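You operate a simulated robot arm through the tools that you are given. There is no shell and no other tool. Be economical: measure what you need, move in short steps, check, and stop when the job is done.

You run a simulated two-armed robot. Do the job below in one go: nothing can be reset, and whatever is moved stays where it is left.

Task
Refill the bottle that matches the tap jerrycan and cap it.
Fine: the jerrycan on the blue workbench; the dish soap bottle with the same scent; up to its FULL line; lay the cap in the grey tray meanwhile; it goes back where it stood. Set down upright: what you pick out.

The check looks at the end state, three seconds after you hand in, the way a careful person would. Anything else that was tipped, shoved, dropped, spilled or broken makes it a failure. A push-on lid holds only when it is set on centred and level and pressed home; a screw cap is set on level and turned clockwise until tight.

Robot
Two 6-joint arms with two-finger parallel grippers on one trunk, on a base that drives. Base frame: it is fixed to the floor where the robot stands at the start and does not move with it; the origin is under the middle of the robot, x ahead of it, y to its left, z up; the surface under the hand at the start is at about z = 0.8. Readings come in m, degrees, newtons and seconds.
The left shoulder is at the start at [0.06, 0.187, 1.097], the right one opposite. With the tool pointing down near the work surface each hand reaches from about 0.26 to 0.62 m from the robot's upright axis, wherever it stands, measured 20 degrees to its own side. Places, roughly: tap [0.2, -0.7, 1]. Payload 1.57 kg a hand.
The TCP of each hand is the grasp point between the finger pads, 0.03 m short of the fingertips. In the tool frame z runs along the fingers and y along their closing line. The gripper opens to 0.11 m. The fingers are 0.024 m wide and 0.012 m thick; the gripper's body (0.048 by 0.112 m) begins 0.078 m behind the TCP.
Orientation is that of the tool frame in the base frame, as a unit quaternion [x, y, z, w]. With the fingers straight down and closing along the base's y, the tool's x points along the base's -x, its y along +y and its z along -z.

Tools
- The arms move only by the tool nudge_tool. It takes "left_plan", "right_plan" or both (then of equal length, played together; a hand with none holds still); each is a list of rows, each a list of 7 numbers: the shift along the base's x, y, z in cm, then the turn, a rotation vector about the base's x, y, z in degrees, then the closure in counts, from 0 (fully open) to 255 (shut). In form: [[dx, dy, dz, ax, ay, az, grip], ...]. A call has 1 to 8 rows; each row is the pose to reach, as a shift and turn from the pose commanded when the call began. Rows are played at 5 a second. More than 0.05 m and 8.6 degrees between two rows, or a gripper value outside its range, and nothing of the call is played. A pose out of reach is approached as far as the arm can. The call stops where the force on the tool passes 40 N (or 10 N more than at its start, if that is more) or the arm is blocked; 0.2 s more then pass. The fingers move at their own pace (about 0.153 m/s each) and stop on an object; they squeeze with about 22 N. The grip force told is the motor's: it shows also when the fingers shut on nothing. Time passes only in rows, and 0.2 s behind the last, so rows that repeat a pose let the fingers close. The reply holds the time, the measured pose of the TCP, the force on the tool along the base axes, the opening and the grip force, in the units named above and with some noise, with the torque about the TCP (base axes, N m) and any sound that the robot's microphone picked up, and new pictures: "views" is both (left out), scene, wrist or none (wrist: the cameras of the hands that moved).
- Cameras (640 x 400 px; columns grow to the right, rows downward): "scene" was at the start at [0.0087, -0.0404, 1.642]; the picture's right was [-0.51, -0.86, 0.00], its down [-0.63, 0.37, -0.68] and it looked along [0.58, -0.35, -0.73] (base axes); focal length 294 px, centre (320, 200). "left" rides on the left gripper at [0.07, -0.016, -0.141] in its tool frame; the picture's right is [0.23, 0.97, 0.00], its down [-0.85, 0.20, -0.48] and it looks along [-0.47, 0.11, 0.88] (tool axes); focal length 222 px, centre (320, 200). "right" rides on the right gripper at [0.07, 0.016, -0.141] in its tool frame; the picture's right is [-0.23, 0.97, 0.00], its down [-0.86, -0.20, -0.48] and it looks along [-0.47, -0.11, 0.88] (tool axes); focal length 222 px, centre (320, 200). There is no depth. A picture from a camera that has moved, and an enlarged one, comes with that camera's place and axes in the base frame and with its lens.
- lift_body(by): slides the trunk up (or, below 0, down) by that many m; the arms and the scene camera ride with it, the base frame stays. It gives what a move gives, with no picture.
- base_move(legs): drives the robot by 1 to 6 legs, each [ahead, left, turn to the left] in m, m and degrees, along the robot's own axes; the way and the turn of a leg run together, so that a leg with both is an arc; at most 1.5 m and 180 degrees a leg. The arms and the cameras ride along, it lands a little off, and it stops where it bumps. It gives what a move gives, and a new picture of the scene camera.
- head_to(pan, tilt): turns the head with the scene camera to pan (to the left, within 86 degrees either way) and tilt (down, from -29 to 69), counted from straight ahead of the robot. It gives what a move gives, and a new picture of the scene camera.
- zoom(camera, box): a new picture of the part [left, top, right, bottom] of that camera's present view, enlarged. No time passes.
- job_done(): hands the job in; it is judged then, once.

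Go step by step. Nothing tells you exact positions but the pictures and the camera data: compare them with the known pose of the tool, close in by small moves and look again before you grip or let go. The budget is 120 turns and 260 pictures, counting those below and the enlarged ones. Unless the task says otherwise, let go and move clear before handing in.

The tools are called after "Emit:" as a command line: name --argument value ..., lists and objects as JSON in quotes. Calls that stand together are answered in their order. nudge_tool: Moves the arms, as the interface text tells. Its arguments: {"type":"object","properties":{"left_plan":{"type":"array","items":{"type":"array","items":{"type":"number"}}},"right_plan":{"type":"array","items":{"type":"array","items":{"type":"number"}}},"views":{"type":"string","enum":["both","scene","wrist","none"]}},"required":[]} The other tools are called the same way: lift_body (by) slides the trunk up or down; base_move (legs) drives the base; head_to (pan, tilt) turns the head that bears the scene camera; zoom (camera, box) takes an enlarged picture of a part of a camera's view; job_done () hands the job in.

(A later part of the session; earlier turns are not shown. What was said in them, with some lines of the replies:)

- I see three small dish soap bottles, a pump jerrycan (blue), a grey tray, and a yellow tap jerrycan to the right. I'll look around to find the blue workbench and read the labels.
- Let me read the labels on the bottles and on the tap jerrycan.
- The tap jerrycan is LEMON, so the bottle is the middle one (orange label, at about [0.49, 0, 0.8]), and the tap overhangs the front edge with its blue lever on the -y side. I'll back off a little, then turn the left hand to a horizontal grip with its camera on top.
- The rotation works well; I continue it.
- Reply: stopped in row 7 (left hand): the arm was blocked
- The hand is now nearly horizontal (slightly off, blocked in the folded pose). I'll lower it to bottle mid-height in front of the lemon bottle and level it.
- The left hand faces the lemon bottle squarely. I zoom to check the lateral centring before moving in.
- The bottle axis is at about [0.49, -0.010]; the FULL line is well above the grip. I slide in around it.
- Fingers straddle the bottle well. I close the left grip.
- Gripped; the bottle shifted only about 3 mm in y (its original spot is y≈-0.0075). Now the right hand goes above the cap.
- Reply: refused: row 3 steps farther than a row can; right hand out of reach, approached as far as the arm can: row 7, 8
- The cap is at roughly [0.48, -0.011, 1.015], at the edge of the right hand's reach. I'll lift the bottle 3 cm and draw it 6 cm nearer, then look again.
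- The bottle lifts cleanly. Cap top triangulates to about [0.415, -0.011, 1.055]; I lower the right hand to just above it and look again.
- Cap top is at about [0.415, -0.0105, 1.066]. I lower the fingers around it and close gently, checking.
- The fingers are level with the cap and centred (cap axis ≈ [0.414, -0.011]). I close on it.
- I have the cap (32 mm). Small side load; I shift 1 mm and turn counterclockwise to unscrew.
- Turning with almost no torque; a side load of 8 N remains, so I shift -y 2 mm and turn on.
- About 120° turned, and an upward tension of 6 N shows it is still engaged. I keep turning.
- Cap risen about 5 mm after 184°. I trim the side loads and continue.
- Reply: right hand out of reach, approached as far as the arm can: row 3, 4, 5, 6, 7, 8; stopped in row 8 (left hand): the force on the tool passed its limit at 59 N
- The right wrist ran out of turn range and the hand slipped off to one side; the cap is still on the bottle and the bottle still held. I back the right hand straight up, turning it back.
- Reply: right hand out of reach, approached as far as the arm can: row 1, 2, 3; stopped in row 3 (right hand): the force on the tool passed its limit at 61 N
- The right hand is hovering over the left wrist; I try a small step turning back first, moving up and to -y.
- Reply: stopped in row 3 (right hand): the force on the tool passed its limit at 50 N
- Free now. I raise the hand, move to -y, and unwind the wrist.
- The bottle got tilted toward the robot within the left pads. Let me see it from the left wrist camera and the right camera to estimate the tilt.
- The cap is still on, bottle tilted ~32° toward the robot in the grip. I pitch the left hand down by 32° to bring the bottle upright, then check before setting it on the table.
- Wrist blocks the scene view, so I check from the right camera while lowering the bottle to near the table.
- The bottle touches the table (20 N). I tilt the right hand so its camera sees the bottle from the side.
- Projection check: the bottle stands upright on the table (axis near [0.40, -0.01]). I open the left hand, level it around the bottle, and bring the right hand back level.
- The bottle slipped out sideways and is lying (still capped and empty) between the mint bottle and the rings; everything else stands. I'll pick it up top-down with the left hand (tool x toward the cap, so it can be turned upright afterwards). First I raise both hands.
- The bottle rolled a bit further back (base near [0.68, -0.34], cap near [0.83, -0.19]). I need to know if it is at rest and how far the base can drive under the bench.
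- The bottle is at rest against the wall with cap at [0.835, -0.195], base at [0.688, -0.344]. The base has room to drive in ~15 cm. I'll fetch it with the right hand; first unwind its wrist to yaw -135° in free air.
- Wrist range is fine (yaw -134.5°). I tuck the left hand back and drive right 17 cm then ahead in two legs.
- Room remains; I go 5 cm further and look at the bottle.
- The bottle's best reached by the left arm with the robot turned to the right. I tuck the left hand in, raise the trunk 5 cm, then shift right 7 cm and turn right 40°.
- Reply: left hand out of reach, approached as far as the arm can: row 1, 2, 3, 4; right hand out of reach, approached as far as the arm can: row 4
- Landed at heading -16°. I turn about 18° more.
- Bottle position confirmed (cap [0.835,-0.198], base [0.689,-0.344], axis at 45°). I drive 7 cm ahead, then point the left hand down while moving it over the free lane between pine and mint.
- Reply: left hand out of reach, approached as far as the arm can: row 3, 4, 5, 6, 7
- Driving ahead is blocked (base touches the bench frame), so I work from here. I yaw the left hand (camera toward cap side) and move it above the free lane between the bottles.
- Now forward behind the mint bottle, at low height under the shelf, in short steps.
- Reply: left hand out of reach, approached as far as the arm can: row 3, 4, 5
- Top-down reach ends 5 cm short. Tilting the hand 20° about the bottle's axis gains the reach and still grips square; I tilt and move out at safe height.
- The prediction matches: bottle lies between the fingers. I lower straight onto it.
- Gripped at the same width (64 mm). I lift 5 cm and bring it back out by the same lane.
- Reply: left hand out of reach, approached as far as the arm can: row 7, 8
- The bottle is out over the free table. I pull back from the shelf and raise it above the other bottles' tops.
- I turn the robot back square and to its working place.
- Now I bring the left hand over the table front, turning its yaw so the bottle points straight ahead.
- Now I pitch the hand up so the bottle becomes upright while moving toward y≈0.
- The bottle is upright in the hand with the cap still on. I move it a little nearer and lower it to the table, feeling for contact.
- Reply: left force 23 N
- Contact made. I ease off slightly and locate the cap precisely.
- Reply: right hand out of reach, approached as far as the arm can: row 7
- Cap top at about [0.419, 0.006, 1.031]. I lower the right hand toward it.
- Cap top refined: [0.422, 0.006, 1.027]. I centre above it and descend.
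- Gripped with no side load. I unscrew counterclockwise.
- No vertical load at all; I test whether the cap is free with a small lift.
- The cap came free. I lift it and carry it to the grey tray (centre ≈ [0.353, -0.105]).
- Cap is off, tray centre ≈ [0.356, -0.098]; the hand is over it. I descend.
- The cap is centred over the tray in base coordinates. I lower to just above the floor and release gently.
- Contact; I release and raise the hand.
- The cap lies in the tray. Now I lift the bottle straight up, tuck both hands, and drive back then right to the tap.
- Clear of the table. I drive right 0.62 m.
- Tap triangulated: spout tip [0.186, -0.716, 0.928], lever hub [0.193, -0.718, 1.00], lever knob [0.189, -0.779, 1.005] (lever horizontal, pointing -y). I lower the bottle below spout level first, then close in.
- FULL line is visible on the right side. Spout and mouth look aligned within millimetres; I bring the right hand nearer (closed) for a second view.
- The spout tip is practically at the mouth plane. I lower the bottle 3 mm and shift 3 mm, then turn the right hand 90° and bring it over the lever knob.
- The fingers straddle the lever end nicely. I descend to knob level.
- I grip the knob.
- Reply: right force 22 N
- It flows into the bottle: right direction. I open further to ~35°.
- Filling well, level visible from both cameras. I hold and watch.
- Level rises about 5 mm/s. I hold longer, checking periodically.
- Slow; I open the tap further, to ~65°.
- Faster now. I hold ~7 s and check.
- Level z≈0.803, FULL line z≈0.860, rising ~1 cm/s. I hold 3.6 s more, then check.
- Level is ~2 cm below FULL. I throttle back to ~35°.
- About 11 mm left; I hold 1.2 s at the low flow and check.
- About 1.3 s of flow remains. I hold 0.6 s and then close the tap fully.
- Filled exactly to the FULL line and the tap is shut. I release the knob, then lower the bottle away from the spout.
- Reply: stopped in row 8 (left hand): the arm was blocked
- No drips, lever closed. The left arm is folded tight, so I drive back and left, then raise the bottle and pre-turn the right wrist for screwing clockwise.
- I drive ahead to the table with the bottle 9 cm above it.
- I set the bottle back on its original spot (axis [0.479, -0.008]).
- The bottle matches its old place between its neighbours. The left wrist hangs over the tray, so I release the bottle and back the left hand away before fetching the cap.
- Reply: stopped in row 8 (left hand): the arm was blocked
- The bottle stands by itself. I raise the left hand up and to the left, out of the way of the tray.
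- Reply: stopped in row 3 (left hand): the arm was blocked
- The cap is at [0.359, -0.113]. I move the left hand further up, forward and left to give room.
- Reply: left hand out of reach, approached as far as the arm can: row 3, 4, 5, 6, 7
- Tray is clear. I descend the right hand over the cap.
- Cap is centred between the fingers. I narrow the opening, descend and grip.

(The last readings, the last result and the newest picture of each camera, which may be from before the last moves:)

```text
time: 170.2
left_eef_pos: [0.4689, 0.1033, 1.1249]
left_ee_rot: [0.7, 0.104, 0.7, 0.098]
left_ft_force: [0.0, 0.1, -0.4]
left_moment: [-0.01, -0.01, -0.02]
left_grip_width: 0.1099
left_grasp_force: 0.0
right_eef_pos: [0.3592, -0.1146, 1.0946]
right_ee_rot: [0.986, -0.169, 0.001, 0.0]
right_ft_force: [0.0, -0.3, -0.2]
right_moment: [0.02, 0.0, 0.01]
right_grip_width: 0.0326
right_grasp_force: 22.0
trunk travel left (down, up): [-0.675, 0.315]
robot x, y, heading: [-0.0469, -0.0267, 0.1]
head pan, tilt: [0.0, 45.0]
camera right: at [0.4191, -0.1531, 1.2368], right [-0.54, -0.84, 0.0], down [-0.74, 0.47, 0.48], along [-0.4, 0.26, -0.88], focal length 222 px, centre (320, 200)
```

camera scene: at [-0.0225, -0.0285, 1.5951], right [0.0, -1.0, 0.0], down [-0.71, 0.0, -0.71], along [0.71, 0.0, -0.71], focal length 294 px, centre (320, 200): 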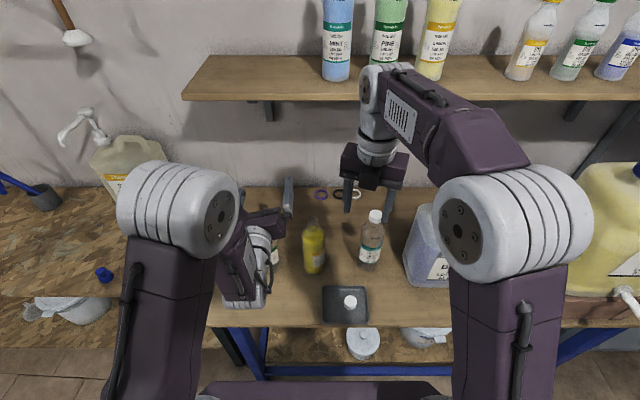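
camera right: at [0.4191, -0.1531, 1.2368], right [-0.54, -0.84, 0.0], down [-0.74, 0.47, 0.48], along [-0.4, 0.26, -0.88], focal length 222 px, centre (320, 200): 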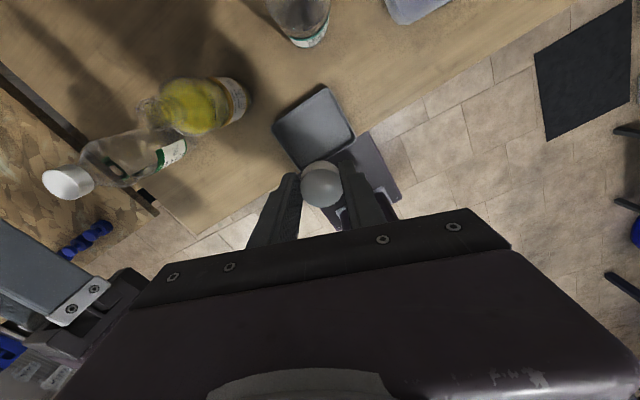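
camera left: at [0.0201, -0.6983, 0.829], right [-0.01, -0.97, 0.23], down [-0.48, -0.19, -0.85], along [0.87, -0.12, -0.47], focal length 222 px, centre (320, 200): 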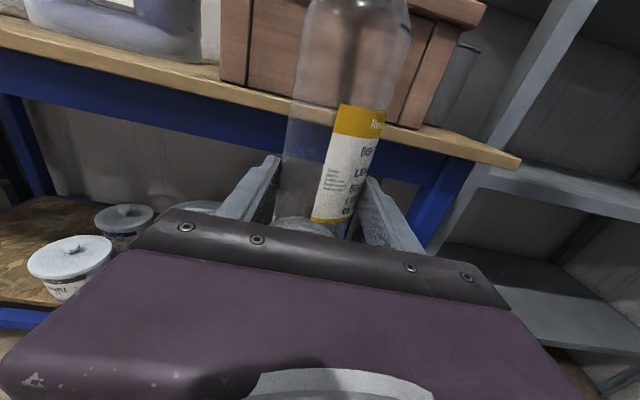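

Cap in hand. I move the right hand aside, level the left hand's roll, and bring it above the bottle so it can come straight down around it.

Emit:
nudge_tool --right_plan '[[1, -3, 2, 0, 0, 0, 255], [2, -6, 5, 0, 0, 0, 255], [3, -9, 7, 0, 0, 0, 255], [3, -11, 8, 0, 0, 0, 255], [3, -11, 8, 0, 0, 0, 255], [3, -11, 8, 0, 0, 0, 255], [3, -11, 8, 0, 0, 0, 255], [3, -11, 8, 0, 0, 0, 255]]' --left_plan '[[0, 0, 0, 5.5, 0, 0, 0], [0, 0, 0, 11, 0, 0, 0], [0, 0, 0, 16.4, 0, 0, 0], [-0.4, -2, 0, 16.4, 0, 0, 0], [-0.8, -5, 0, 16.4, 0, 0, 0], [-1.2, -8, 0, 16.4, 0, 0, 0], [-1.6, -10, 0, 16.4, 0, 0, 0], [-1.6, -11.3, 0, 16.4, 0, 0, 0]]' --views "wrist"

```text
time: 172.1
left_eef_pos: [0.4525, -0.0091, 1.1251]
left_ee_rot: [0.708, 0.001, 0.707, 0.0]
left_ft_force: [-0.1, 0.4, 0.1]
left_moment: [0.01, -0.03, -0.01]
left_grip_width: 0.11
left_grasp_force: 0.0
right_eef_pos: [0.3885, -0.223, 1.174]
right_ee_rot: [0.986, -0.168, 0.0, -0.001]
right_ft_force: [-0.2, -0.1, 0.7]
right_moment: [0.0, 0.0, 0.05]
right_grip_width: 0.0326
right_grasp_force: 22.0
trunk travel left (down, up): [-0.675, 0.315]
robot x, y, heading: [-0.0458, -0.0282, 0.3]
head pan, tilt: [0.0, 45.0]
camera right: at [0.4491, -0.2613, 1.3158], right [-0.54, -0.84, 0.0], down [-0.74, 0.47, 0.48], along [-0.4, 0.26, -0.88], focal length 222 px, centre (320, 200)
camera left: at [0.3134, 0.0074, 1.1938], right [0.0, -0.97, 0.23], down [-0.48, -0.2, -0.85], along [0.88, -0.11, -0.47], focal length 222 px, centre (320, 200)
```

right: 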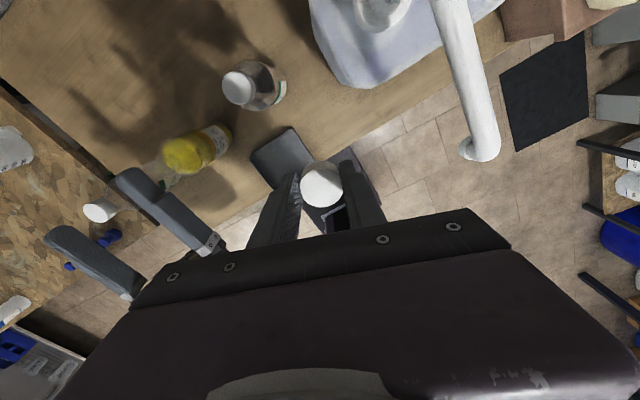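
left: 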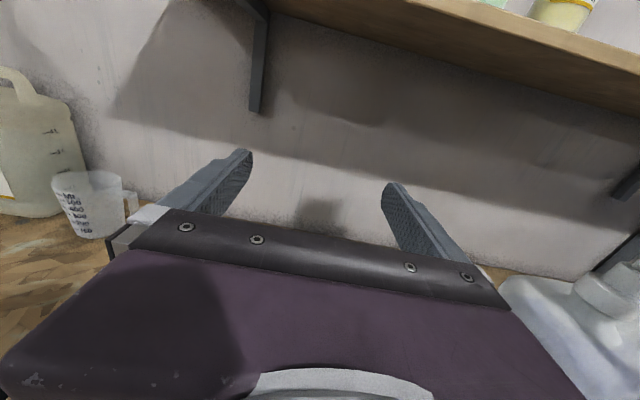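

I lower the left hand straight down around the bottle.

Emit:
nudge_tool --left_plan '[[0, 0, -4.5, 0, 0, 0, 0], [0, 0, -9, 0, 0, 0, 0], [0, 0, -13.5, 0, 0, 0, 0], [0, 0, -18, 0, 0, 0, 0], [0, 0, -22, 0, 0, 0, 0], [0, 0, -24.5, 0, 0, 0, 0]]' --views "wrist"

```text
time: 173.4
left_eef_pos: [0.4558, -0.0078, 0.8819]
left_ee_rot: [0.707, 0.002, 0.707, 0.0]
left_ft_force: [0.3, -0.4, 0.2]
left_moment: [-0.02, 0.02, -0.06]
left_grip_width: 0.1102
left_grasp_force: 0.1
right_eef_pos: [0.3897, -0.2216, 1.1732]
right_ee_rot: [0.986, -0.169, 0.0, -0.001]
right_ft_force: [-0.4, -0.6, 0.2]
right_moment: [0.0, -0.01, 0.0]
right_grip_width: 0.0326
right_grasp_force: 22.0
trunk travel left (down, up): [-0.675, 0.315]
robot x, y, heading: [-0.0464, -0.0313, 0.3]
head pan, tilt: [0.0, 45.0]
camera left: at [0.3144, 0.0085, 0.9505], right [0.0, -0.97, 0.23], down [-0.48, -0.2, -0.85], along [0.88, -0.11, -0.47], focal length 222 px, centre (320, 200)
```

left: 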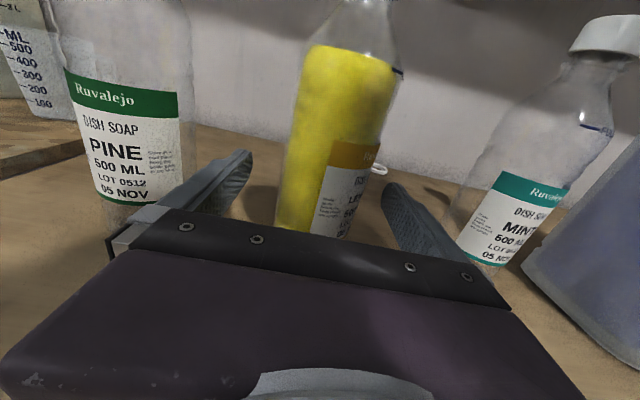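

Well placed and level at FULL. I close the left grip and bring the cap above the mouth.

Emit:
nudge_tool --left_plan '[[0, 0, 0, 0, 0, 0, 100], [0, 0, 0, 0, 0, 0, 180], [0, 0, 0, 0, 0, 0, 255], [0, 0, 0, 0, 0, 0, 255]]' --views "none"

Emit:
nudge_tool --right_plan '[[1.5, 4, 0, 0, 0, 0, 255], [3, 8, 0, 0, 0, 0, 255], [4.8, 12, -1, 0, 0, 0, 255], [6.6, 16, -2, 0, 0, 0, 255], [8, 19.5, -3, 0, 0, 0, 255], [8.9, 21.4, -4.4, 0, 0, 0, 255]]' --views "wrist"

Emit:
zoom --camera "scene" --box '[260, 160, 380, 280]'

```text
time: 174.4
left_eef_pos: [0.4526, -0.0075, 0.881]
left_ee_rot: [0.708, 0.002, 0.707, 0.0]
left_ft_force: [0.1, -2.6, 0.9]
left_moment: [-0.03, -0.02, -0.05]
left_grip_width: 0.0652
left_grasp_force: 22.1
right_eef_pos: [0.3895, -0.2221, 1.1747]
right_ee_rot: [0.986, -0.169, 0.0, -0.002]
right_ft_force: [-0.4, 0.2, -0.1]
right_moment: [0.0, 0.02, 0.0]
right_grip_width: 0.0325
right_grasp_force: 21.9
trunk travel left (down, up): [-0.675, 0.315]
robot x, y, heading: [-0.0454, -0.0315, 0.2]
head pan, tilt: [0.0, 45.0]
```

```text
time: 175.8
left_eef_pos: [0.4552, -0.0077, 0.8824]
left_ee_rot: [0.708, 0.003, 0.707, -0.001]
left_ft_force: [-0.2, 1.2, -0.2]
left_moment: [0.21, 0.0, 0.01]
left_grip_width: 0.0646
left_grasp_force: 22.1
right_eef_pos: [0.4668, -0.0173, 1.1276]
right_ee_rot: [0.985, -0.17, 0.0, 0.0]
right_ft_force: [-0.2, -0.5, -0.5]
right_moment: [0.0, 0.02, -0.02]
right_grip_width: 0.0323
right_grasp_force: 22.1
right hand out of reach, approached as far as the arm can: row 5, 6
trunk travel left (down, up): [-0.675, 0.315]
robot x, y, heading: [-0.0469, -0.0254, -0.0]
head pan, tilt: [0.0, 45.0]
camera right: at [0.5263, -0.0569, 1.2703], right [-0.54, -0.84, 0.0], down [-0.74, 0.47, 0.48], along [-0.4, 0.26, -0.88], focal length 222 px, centre (320, 200)
```

right: 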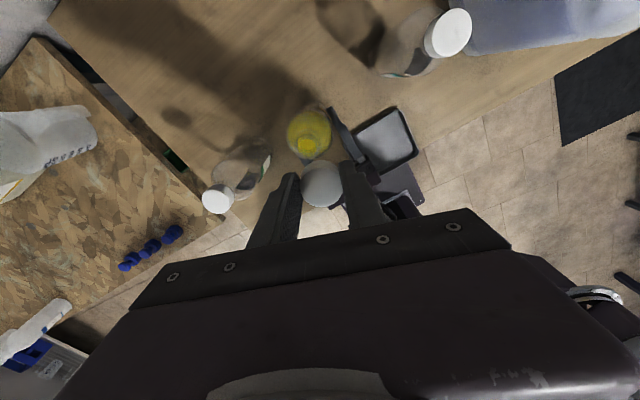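

```text
3.33 times, centred on (320, 220) of scene
camera zoom: at [-0.0229, -0.0273, 1.595], right [0.0, -1.0, 0.0], down [-0.71, 0.0, -0.71], along [0.71, 0.0, -0.71], focal length 979 px, centre (320, 133)
```

zoom: 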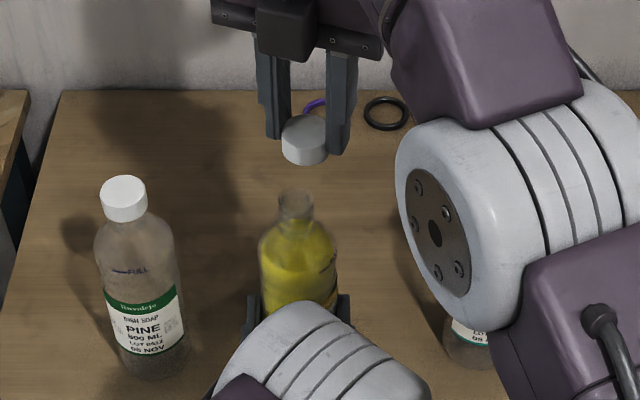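

Slightly out of reach at this height; lower down it gains reach. Mouth is at [0.481, -0.008, 1.023]; I go down then forward.

Emit:
nudge_tool --right_plan '[[0, 0, -2.5, 0, 0, 0, 255], [0.1, 0.2, -5, 0, 0, 0, 255], [0.7, 0.5, -5.2, 0, 0, 0, 255], [1.4, 0.95, -5.2, 0, 0, 0, 255], [1.4, 0.95, -5.2, 0, 0, 0, 255]]' --views "none"

Emit:
zoom --camera "scene" --box '[280, 180, 360, 260]'

Emit:
zoom --camera "right" --box '[240, 100, 400, 230]'

```text
time: 177.1
left_eef_pos: [0.4554, -0.0078, 0.8825]
left_ee_rot: [0.707, 0.001, 0.707, 0.0]
left_ft_force: [-0.6, 0.0, -0.2]
left_moment: [0.17, -0.01, 0.02]
left_grip_width: 0.0649
left_grasp_force: 22.0
right_eef_pos: [0.4794, -0.0085, 1.0767]
right_ee_rot: [0.986, -0.17, 0.0, 0.0]
right_ft_force: [-0.3, -0.1, 0.2]
right_moment: [0.04, -0.02, 0.0]
right_grip_width: 0.0325
right_grasp_force: 22.0
trunk travel left (down, up): [-0.675, 0.315]
robot x, y, heading: [-0.0407, -0.0251, 0.1]
head pan, tilt: [0.0, 45.0]
```

```text
5.00 times, centred on (320, 220) of scene
camera zoom: at [-0.0227, -0.027, 1.5951], right [0.0, -1.0, 0.0], down [-0.71, 0.0, -0.71], along [0.71, 0.0, -0.71], focal length 1469 px, centre (320, 100)
```

zoom: 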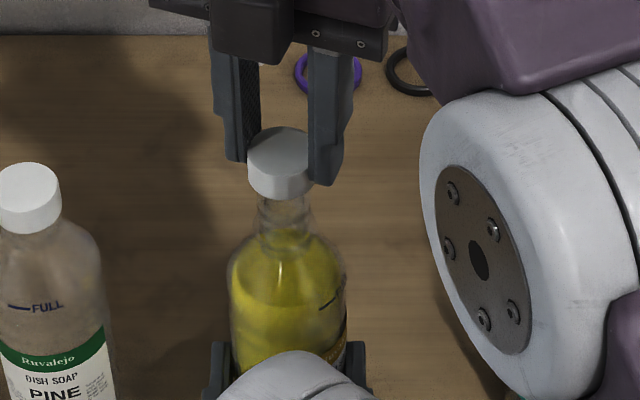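

```text
3.08 times, centred on (320, 165) of right
camera zoom: at [0.5401, -0.0473, 1.2182], right [-0.54, -0.84, 0.0], down [-0.74, 0.47, 0.48], along [-0.4, 0.26, -0.88], focal length 684 px, centre (320, 308)
```

zoom: 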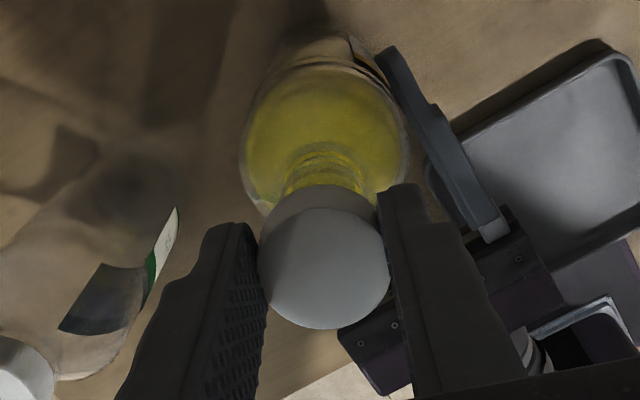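

Aligned within ~1-2 mm. I lower gently until the cap meets the neck.

Emit:
nudge_tool --right_plan '[[0, -0.1, -0.8, 0, 0, 0, 255], [0, -0.1, -1.4, 0, 0, 0, 255], [0, -0.1, -1.8, 0, 0, 0, 255], [0, -0.1, -2.1, 0, 0, 0, 255], [0, -0.1, -2.3, 0, 0, 0, 255]]' --views "none"

Emit:
zoom --camera "scene" --box '[280, 180, 360, 260]'

```text
time: 178.2
left_eef_pos: [0.4546, -0.0076, 0.883]
left_ee_rot: [0.707, 0.001, 0.707, -0.001]
left_ft_force: [-0.7, 0.2, -0.2]
left_moment: [0.16, 0.05, 0.0]
left_grip_width: 0.0649
left_grasp_force: 22.3
right_eef_pos: [0.4798, -0.0088, 1.0526]
right_ee_rot: [0.986, -0.169, 0.001, -0.001]
right_ft_force: [0.0, 1.2, 0.2]
right_moment: [0.03, -0.04, 0.03]
right_grip_width: 0.0327
right_grasp_force: 21.8
trunk travel left (down, up): [-0.675, 0.315]
robot x, y, heading: [-0.0455, -0.0266, -0.0]
head pan, tilt: [0.0, 45.0]
```

```text
5.00 times, centred on (320, 220) of scene
camera zoom: at [-0.0227, -0.027, 1.5951], right [0.0, -1.0, 0.0], down [-0.71, 0.0, -0.71], along [0.71, 0.0, -0.71], focal length 1469 px, centre (320, 100)
```

zoom: 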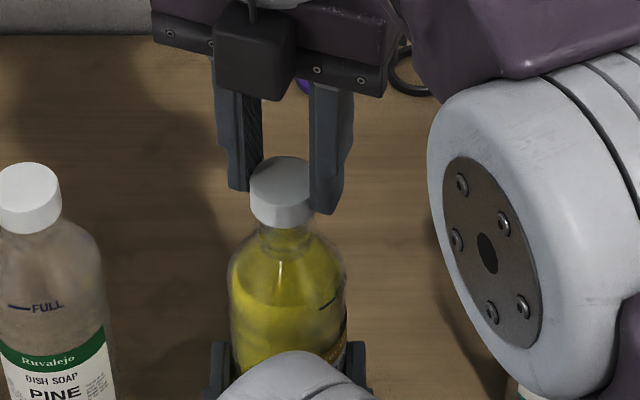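

Emit:
nudge_tool --right_plan '[[0, 0, -0.2, 0, 0, 0, 255], [0, 0, -0.4, 0, 0, 0, 255], [0, 0, -0.6, 0, 0, 0, 255], [0, 0, -0.8, 0, 0, 0, 255]]' --views "none"

```text
time: 179.2
left_eef_pos: [0.4543, -0.0085, 0.8832]
left_ee_rot: [0.707, 0.001, 0.707, 0.0]
left_ft_force: [0.0, 0.8, 2.5]
left_moment: [0.14, 0.04, 0.02]
left_grip_width: 0.065
left_grasp_force: 22.0
right_eef_pos: [0.4803, -0.0094, 1.0475]
right_ee_rot: [0.986, -0.169, -0.001, -0.001]
right_ft_force: [0.0, -0.2, 0.6]
right_moment: [0.03, -0.02, -0.02]
right_grip_width: 0.0326
right_grasp_force: 21.7
trunk travel left (down, up): [-0.675, 0.315]
robot x, y, heading: [-0.043, -0.0288, -0.0]
head pan, tilt: [0.0, 45.0]
```

Contact near 1.0475. I turn clockwise with a light downward push.

Emit:
nudge_tool --right_plan '[[0, 0, -0.05, 0, 0, -8, 255], [0, 0, -0.08, 0, 0, -16, 255], [0, 0, -0.1, 0, 0, -24, 255], [0, 0, -0.12, 0, 0, -32, 255], [0, 0, -0.14, 0, 0, -40, 255], [0, 0, -0.16, 0, 0, -48, 255], [0, 0, -0.18, 0, 0, -56, 255], [0, 0, -0.2, 0, 0, -64, 255]]' --views "none"

Emit:
nudge_tool --right_plan '[[0, 0, -0.03, 0, 0, -8, 255], [0, 0, -0.06, 0, 0, -16, 255], [0, 0, -0.08, 0, 0, -24, 255], [0, 0, -0.1, 0, 0, -32, 255], [0, 0, -0.12, 0, 0, -40, 255], [0, 0, -0.14, 0, 0, -48, 255], [0, 0, -0.16, 0, 0, -56, 255], [0, 0, -0.18, 0, 0, -64, 255]]' --views "none"

Emit:
zoom --camera "scene" --box '[280, 180, 360, 260]'

```text
time: 181.1
left_eef_pos: [0.4549, -0.0075, 0.8833]
left_ee_rot: [0.707, 0.003, 0.707, -0.001]
left_ft_force: [18.5, 11.7, 0.6]
left_moment: [-0.84, 0.29, 0.22]
left_grip_width: 0.0648
left_grasp_force: 22.1
right_eef_pos: [0.4796, -0.0095, 1.0439]
right_ee_rot: [0.745, -0.667, 0.002, 0.001]
right_ft_force: [-11.2, -10.9, 10.9]
right_moment: [-0.59, 0.39, 0.05]
right_grip_width: 0.0325
right_grasp_force: 22.2
trunk travel left (down, up): [-0.675, 0.315]
robot x, y, heading: [-0.045, -0.026, 0.2]
head pan, tilt: [0.0, 45.0]
```

```text
time: 182.8
left_eef_pos: [0.453, -0.0067, 0.8828]
left_ee_rot: [0.707, 0.002, 0.708, 0.0]
left_ft_force: [18.1, 9.7, 2.6]
left_moment: [0.04, 0.19, 0.32]
left_grip_width: 0.0649
left_grasp_force: 21.6
right_eef_pos: [0.4803, -0.0092, 1.0421]
right_ee_rot: [-0.279, 0.96, -0.001, 0.001]
right_ft_force: [-11.6, -4.8, 15.2]
right_moment: [-0.17, 0.42, 0.0]
right_grip_width: 0.0323
right_grasp_force: 22.0
trunk travel left (down, up): [-0.675, 0.315]
robot x, y, heading: [-0.0428, -0.0247, -0.0]
head pan, tilt: [0.0, 45.0]
```

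```text
5.00 times, centred on (320, 220) of scene
camera zoom: at [-0.0242, -0.0261, 1.5951], right [0.0, -1.0, 0.0], down [-0.71, 0.0, -0.71], along [0.71, 0.0, -0.71], focal length 1469 px, centre (320, 100)
```

zoom: 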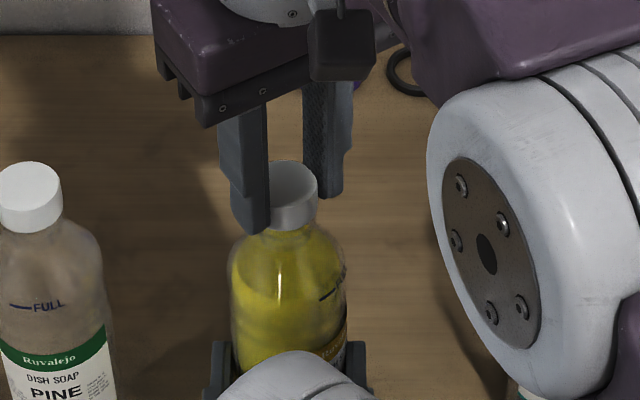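

Threads are engaging; I relieve the side load and keep turning clockwise.

Emit:
nudge_tool --right_plan '[[-0.15, -0.1, 0, 0, 0, -8, 255], [-0.2, -0.1, -0.02, 0, 0, -16, 255], [-0.2, -0.1, -0.04, 0, 0, -24, 255], [-0.2, -0.1, -0.06, 0, 0, -32, 255], [-0.2, -0.1, -0.08, 0, 0, -40, 255], [-0.2, -0.1, -0.1, 0, 0, -48, 255], [-0.2, -0.1, -0.1, 0, 0, -56, 255], [-0.2, -0.1, -0.1, 0, 0, -64, 255]]' --views "none"

Emit:
nudge_tool --right_plan '[[0, 0, 0, 0, 0, -8, 255], [0, 0, 0, 0, 0, -16, 255], [0, 0, 0, 0, 0, -24, 255], [0, 0, 0, 0, 0, -32, 255], [0, 0, 0, 0, 0, -40, 255], [0, 0, 0, 0, 0, -48, 255], [0, 0, 0, 0, 0, -56, 255], [0, 0, 0, 0, 0, -64, 255]]' --views "none"

Emit:
zoom --camera "scene" --box '[280, 180, 360, 260]'

```text
time: 184.7
left_eef_pos: [0.4524, -0.0097, 0.8832]
left_ee_rot: [0.708, 0.001, 0.707, 0.001]
left_ft_force: [-8.6, -14.4, 0.7]
left_moment: [1.07, -0.42, -0.51]
left_grip_width: 0.0653
left_grasp_force: 21.8
right_eef_pos: [0.4775, -0.0112, 1.0421]
right_ee_rot: [0.272, 0.962, 0.001, 0.0]
right_ft_force: [5.0, 10.8, 11.7]
right_moment: [0.22, -0.23, 0.03]
right_grip_width: 0.0323
right_grasp_force: 21.7
trunk travel left (down, up): [-0.675, 0.315]
robot x, y, heading: [-0.0431, -0.0269, 0.3]
head pan, tilt: [0.0, 45.0]
```

```text
time: 186.4
left_eef_pos: [0.4539, -0.0088, 0.8822]
left_ee_rot: [0.707, 0.0, 0.707, 0.001]
left_ft_force: [-9.2, -14.4, -0.1]
left_moment: [0.95, -0.48, -0.46]
left_grip_width: 0.0657
left_grasp_force: 22.2
right_eef_pos: [0.478, -0.0106, 1.0407]
right_ee_rot: [0.741, 0.671, 0.001, -0.001]
right_ft_force: [6.4, 11.3, 9.4]
right_moment: [0.38, -0.15, 0.04]
right_grip_width: 0.0326
right_grasp_force: 22.0
trunk travel left (down, up): [-0.675, 0.315]
robot x, y, heading: [-0.0459, -0.025, 0.2]
head pan, tilt: [0.0, 45.0]
```

```text
5.00 times, centred on (320, 220) of scene
camera zoom: at [-0.0241, -0.0276, 1.5951], right [0.0, -1.0, 0.0], down [-0.71, 0.0, -0.71], along [0.71, 0.0, -0.71], focal length 1469 px, centre (320, 100)
```

zoom: 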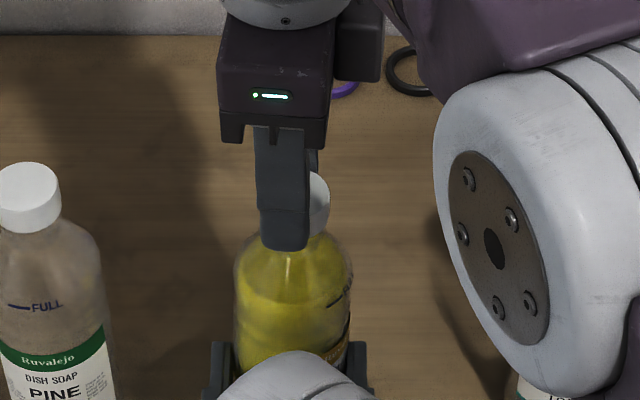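

Cap descending steadily (6.8 mm in 256°). I turn 40° more, then release to look and regrip.

Emit:
nudge_tool --right_plan '[[0.1, 0.12, 0, 0, 0, -8, 255], [0.1, 0.12, -0.02, 0, 0, -16, 255], [0.1, 0.12, -0.04, 0, 0, -24, 255], [0.1, 0.12, -0.05, 0, 0, -32, 255], [0.1, 0.12, -0.05, 0, 0, -40, 255]]' --views "none"

Emit:
nudge_tool --right_plan '[[0, 0, 0, 0, 0, 0, 180], [0, 0, 0, 0, 0, 0, 120], [0, 0, 0, 0, 0, 0, 100], [0, 0, 2, 0, 0, 0, 100], [0, 0, 4.5, 0, 0, 0, 100]]' --views "none"

Emit:
zoom --camera "scene" --box '[280, 180, 360, 260]'

Emit:
zoom --camera "right" --box '[240, 100, 400, 230]'

```text
time: 187.7
left_eef_pos: [0.4542, -0.0069, 0.8821]
left_ee_rot: [0.707, 0.002, 0.707, 0.001]
left_ft_force: [2.0, 3.1, 0.8]
left_moment: [0.03, 0.19, -0.34]
left_grip_width: 0.065
left_grasp_force: 22.3
right_eef_pos: [0.4779, -0.0095, 1.0398]
right_ee_rot: [0.926, 0.379, -0.002, 0.0]
right_ft_force: [-3.0, 0.4, 1.1]
right_moment: [-0.07, 0.2, 0.44]
right_grip_width: 0.0328
right_grasp_force: 21.9
trunk travel left (down, up): [-0.675, 0.315]
robot x, y, heading: [-0.0431, -0.0247, 0.2]
head pan, tilt: [0.0, 45.0]
```

```text
time: 188.8
left_eef_pos: [0.4542, -0.0091, 0.8834]
left_ee_rot: [0.707, 0.001, 0.707, 0.001]
left_ft_force: [1.4, 1.9, 2.6]
left_moment: [-0.02, -0.22, 0.1]
left_grip_width: 0.065
left_grasp_force: 22.1
right_eef_pos: [0.4786, -0.0099, 1.0863]
right_ee_rot: [0.926, 0.378, 0.0, 0.0]
right_ft_force: [-0.1, -0.3, 0.2]
right_moment: [0.01, -0.01, 0.02]
right_grip_width: 0.0671
right_grasp_force: 0.0
trunk travel left (down, up): [-0.675, 0.315]
robot x, y, heading: [-0.0433, -0.0255, -0.2]
head pan, tilt: [0.0, 45.0]
```

```text
5.00 times, centred on (320, 220) of scene
camera zoom: at [-0.023, -0.0263, 1.5951], right [0.0, -1.0, 0.0], down [-0.71, 0.0, -0.71], along [0.71, 0.0, -0.71], focal length 1469 px, centre (320, 100)
```

zoom: 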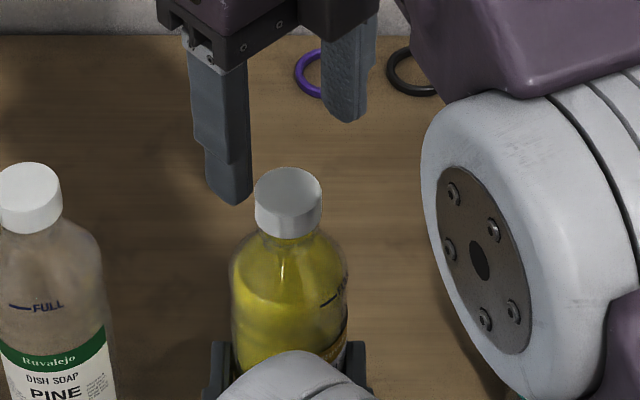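

```text
3.08 times, centred on (320, 165) of right
camera zoom: at [0.5399, 0.0271, 1.2277], right [0.52, -0.85, 0.0], down [-0.75, -0.46, 0.48], along [-0.41, -0.25, -0.88], focal length 684 px, centre (320, 308)
```

zoom: 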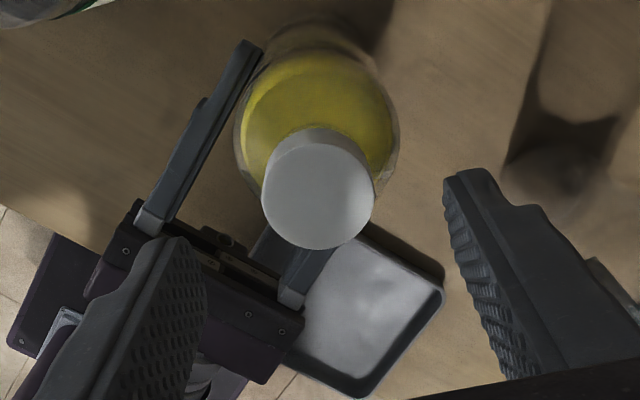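

The last turn built up 0.44 N·m and the cap is level at its original height (1.028). I regrip once to confirm it is tight.

Emit:
nudge_tool --right_plan '[[0, 0, 0, 0, 0, 8, 100], [0, 0, 0, 0, 0, 16, 100], [0, 0, 0, 0, 0, 24, 100], [0, 0, 0, 0, 0, 32, 100], [0, 0, 0, 0, 0, 40, 100], [0, 0, -2, 0, 0, 40, 100], [0, 0, -4.6, 0, 0, 40, 100], [0, 0, -4.6, 0, 0, 40, 100]]' --views "none"

Emit:
nudge_tool --right_plan '[[0, 0, 0, 0, 0, 0, 180], [0, 0, 0, 0, 0, 0, 255], [0, 0, 0, 0, 0, 0, 255], [0, 0, 0, 0, 0, 0, 255]]' --views "none"

Emit:
nudge_tool --right_plan '[[0, 0, 0, 0, 0, -6, 255], [0, 0, 0, 0, 0, -12, 255], [0, 0, 0, 0, 0, -18, 255], [0, 0, 0, 0, 0, -24, 255]]' --views "none"

```text
time: 190.7
left_eef_pos: [0.4544, -0.0072, 0.8827]
left_ee_rot: [0.707, 0.002, 0.707, -0.001]
left_ft_force: [0.4, 3.5, 3.9]
left_moment: [0.01, -0.24, 0.12]
left_grip_width: 0.0651
left_grasp_force: 21.9
right_eef_pos: [0.4807, -0.0099, 1.0404]
right_ee_rot: [0.74, 0.673, 0.0, 0.0]
right_ft_force: [-0.4, -0.4, -0.2]
right_moment: [0.03, 0.01, -0.02]
right_grip_width: 0.0671
right_grasp_force: 0.0
trunk travel left (down, up): [-0.675, 0.315]
robot x, y, heading: [-0.0459, -0.026, 0.1]
head pan, tilt: [0.0, 45.0]
```

```text
time: 191.7
left_eef_pos: [0.4537, -0.0081, 0.8827]
left_ee_rot: [0.707, 0.002, 0.707, 0.0]
left_ft_force: [9.4, 0.6, 3.1]
left_moment: [0.43, 0.58, 0.11]
left_grip_width: 0.0649
left_grasp_force: 22.0
right_eef_pos: [0.4805, -0.0091, 1.0401]
right_ee_rot: [0.74, 0.673, -0.001, -0.001]
right_ft_force: [-7.5, 1.9, 0.2]
right_moment: [0.01, 0.24, 0.02]
right_grip_width: 0.0324
right_grasp_force: 21.5
trunk travel left (down, up): [-0.675, 0.315]
robot x, y, heading: [-0.041, -0.0269, 0.1]
head pan, tilt: [0.0, 45.0]
```

```text
time: 192.7
left_eef_pos: [0.455, -0.0077, 0.8819]
left_ee_rot: [0.707, 0.002, 0.707, 0.0]
left_ft_force: [4.1, 2.9, 4.3]
left_moment: [0.23, -0.31, -0.33]
left_grip_width: 0.0647
left_grasp_force: 22.1
right_eef_pos: [0.4802, -0.009, 1.0407]
right_ee_rot: [0.864, 0.503, 0.001, 0.0]
right_ft_force: [-1.3, 0.4, -0.2]
right_moment: [-0.06, 0.12, 0.46]
right_grip_width: 0.0325
right_grasp_force: 22.4
trunk travel left (down, up): [-0.675, 0.315]
robot x, y, heading: [-0.0437, -0.0272, 0.1]
head pan, tilt: [0.0, 45.0]
```

Torque 0.46 N·m at once: tight. I release the cap and lift the right hand away.

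Emit:
nudge_tool --right_plan '[[0, 0, 0, 0, 0, 0, 180], [0, 0, 0, 0, 0, 0, 100], [0, 0, 0, 0, 0, 0, 80], [0, 0, 3, 0, 0, 0, 80], [0, 0, 7, 0, 0, 0, 80], [0, -2, 11, 0, 0, 0, 60], [-2, -5, 14, 0, 0, 0, 60], [-4, -9, 16, 0, 0, 0, 60]]' --views "none"

Emit:
nudge_tool --left_plan '[[0, 0, 0, 0, 0, 0, 220], [0, 0, 0, 0, 0, 0, 150], [0, 0, 0, 0, 0, 0, 0], [0, 0, 0, 0, 0, 0, 0], [-2, 0, 0, 0, 0, 0, 0], [-5, 0, 0, 0, 0, 0, 0], [-8, 0, 0.5, 0, 0, 0, 0]]' --views "none"

Emit:
zoom --camera "scene" --box '[230, 180, 410, 330]'

```text
time: 194.4
left_eef_pos: [0.453, -0.0086, 0.8827]
left_ee_rot: [0.707, 0.001, 0.707, -0.001]
left_ft_force: [-3.6, 0.3, 1.1]
left_moment: [-0.06, 0.0, 0.0]
left_grip_width: 0.0646
left_grasp_force: 21.8
right_eef_pos: [0.4358, -0.1012, 1.1983]
right_ee_rot: [0.864, 0.504, 0.0, 0.0]
right_ft_force: [0.8, 0.4, 0.3]
right_moment: [0.02, 0.0, 0.02]
right_grip_width: 0.084
right_grasp_force: 0.0
right hand out of reach, approached as far as the arm can: row 5, 6
trunk travel left (down, up): [-0.675, 0.315]
robot x, y, heading: [-0.0452, -0.0267, 0.3]
head pan, tilt: [0.0, 45.0]
```

```text
time: 196.1
left_eef_pos: [0.3736, -0.007, 0.8861]
left_ee_rot: [0.707, 0.001, 0.707, 0.0]
left_ft_force: [-0.2, 0.6, 1.0]
left_moment: [0.02, -0.01, -0.02]
left_grip_width: 0.1101
left_grasp_force: 0.1
right_eef_pos: [0.4361, -0.0994, 1.1973]
right_ee_rot: [0.863, 0.505, 0.001, 0.0]
right_ft_force: [-0.3, 0.5, 0.0]
right_moment: [0.01, -0.01, -0.02]
right_grip_width: 0.0846
right_grasp_force: 0.0
trunk travel left (down, up): [-0.675, 0.315]
robot x, y, heading: [-0.0442, -0.0257, 0.3]
head pan, tilt: [0.0, 45.0]
```

```text
2.67 times, centred on (320, 255) of scene
camera zoom: at [-0.0239, -0.0275, 1.5951], right [0.0, -1.0, 0.0], down [-0.71, 0.0, -0.71], along [0.71, 0.0, -0.71], focal length 784 px, centre (320, 53)
```

zoom: 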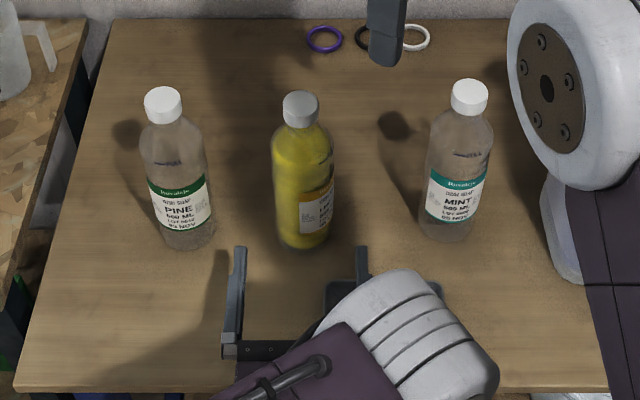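

The bottle stands upright, capped and released. I back the robot away and take a last look.

Emit:
base_move --legs '[[-0.25, 0, 0]]'

Emit:
zoom --camera "scene" --box '[230, 110, 430, 270]'

Emit:
head_to --pan -45 --tilt 35

```text
time: 197.9
left_eef_pos: [0.1205, -0.0063, 0.8858]
left_ee_rot: [0.707, 0.003, 0.707, -0.003]
left_ft_force: [-0.4, 0.2, -0.4]
left_moment: [0.02, 0.0, -0.02]
left_grip_width: 0.11
left_grasp_force: 0.1
right_eef_pos: [0.1843, -0.0977, 1.1963]
right_ee_rot: [0.862, 0.506, -0.001, -0.001]
right_ft_force: [-0.2, -0.2, 0.3]
right_moment: [0.04, 0.03, -0.02]
right_grip_width: 0.0839
right_grasp_force: 0.1
trunk travel left (down, up): [-0.675, 0.315]
robot x, y, heading: [-0.2996, -0.026, 0.2]
head pan, tilt: [0.0, 45.0]
camera scene: at [-0.2753, -0.0279, 1.5951], right [0.01, -1.0, 0.0], down [-0.71, 0.0, -0.71], along [0.71, 0.0, -0.71], focal length 294 px, centre (320, 200)
```

scene: 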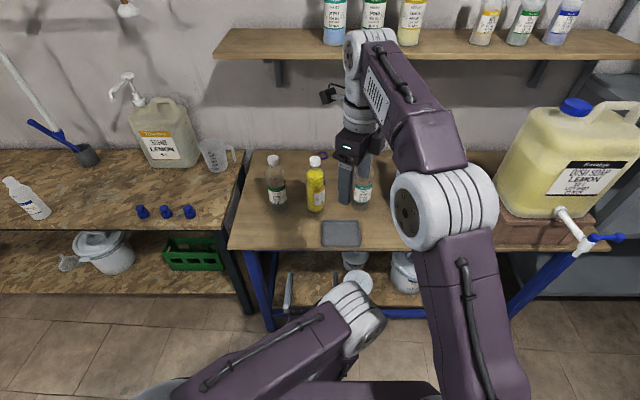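

```text
2.50 times, centred on (330, 190) of scene
camera zoom: at [-0.2753, -0.0279, 1.5951], right [0.01, -1.0, 0.0], down [-0.71, 0.0, -0.71], along [0.71, 0.0, -0.71], focal length 735 px, centre (295, 225)
```

zoom: 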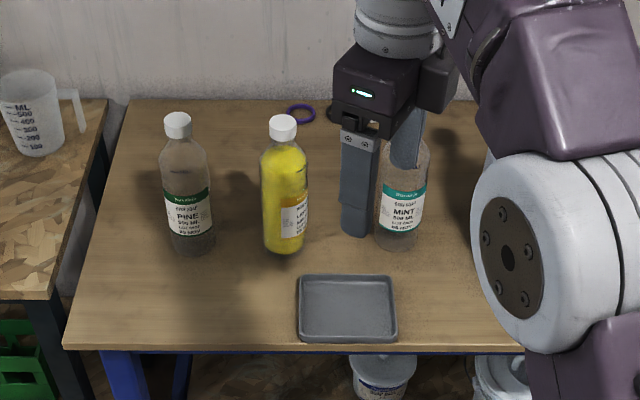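

```text
time: 199.0
left_eef_pos: [0.1212, -0.0056, 0.8866]
left_ee_rot: [0.707, 0.002, 0.707, -0.001]
left_ft_force: [-0.5, 0.4, 0.3]
left_moment: [-0.04, -0.01, 0.0]
left_grip_width: 0.1099
left_grasp_force: 0.0
right_eef_pos: [0.1847, -0.0993, 1.198]
right_ee_rot: [0.862, 0.506, -0.001, 0.0]
right_ft_force: [-0.6, 0.3, 0.5]
right_moment: [0.0, 0.02, -0.02]
right_grip_width: 0.0841
right_grasp_force: 0.1
trunk travel left (down, up): [-0.675, 0.315]
robot x, y, heading: [-0.2971, -0.028, 0.3]
head pan, tilt: [-45.0, 35.0]
camera scene: at [-0.2946, -0.0901, 1.6099], right [-0.7, -0.71, 0.0], down [-0.41, 0.4, -0.82], along [0.58, -0.58, -0.57], focal length 294 px, centre (320, 200)
```

scene: 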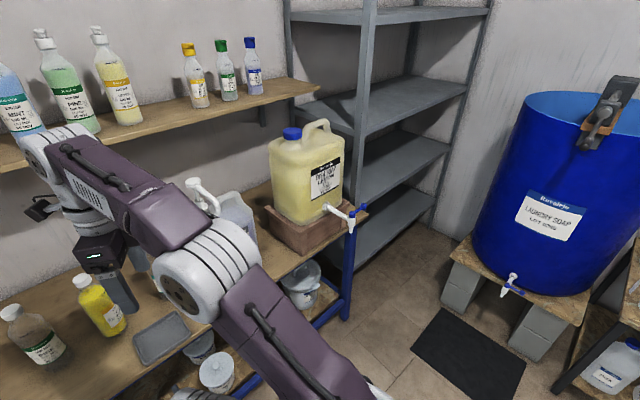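

The lemon bottle stands capped and upright on its spot between pine and mint, the tray is empty, the tap is closed with no drip, and the other things stand where they were. I hand the job in.

Emit:
job_done

```text
The job is handed in.
```

The lemon dish soap bottle is filled to its FULL line from the lemon tap jerrycan, with its cap screwed tight. It is back upright on its spot between the pine and mint bottles.

While still empty and capped, the bottle slipped from the left hand once and rolled to the back wall. I recovered it, and the pictures show nothing spilled and no other item moved. Its label now faces a slightly different way than at the start.
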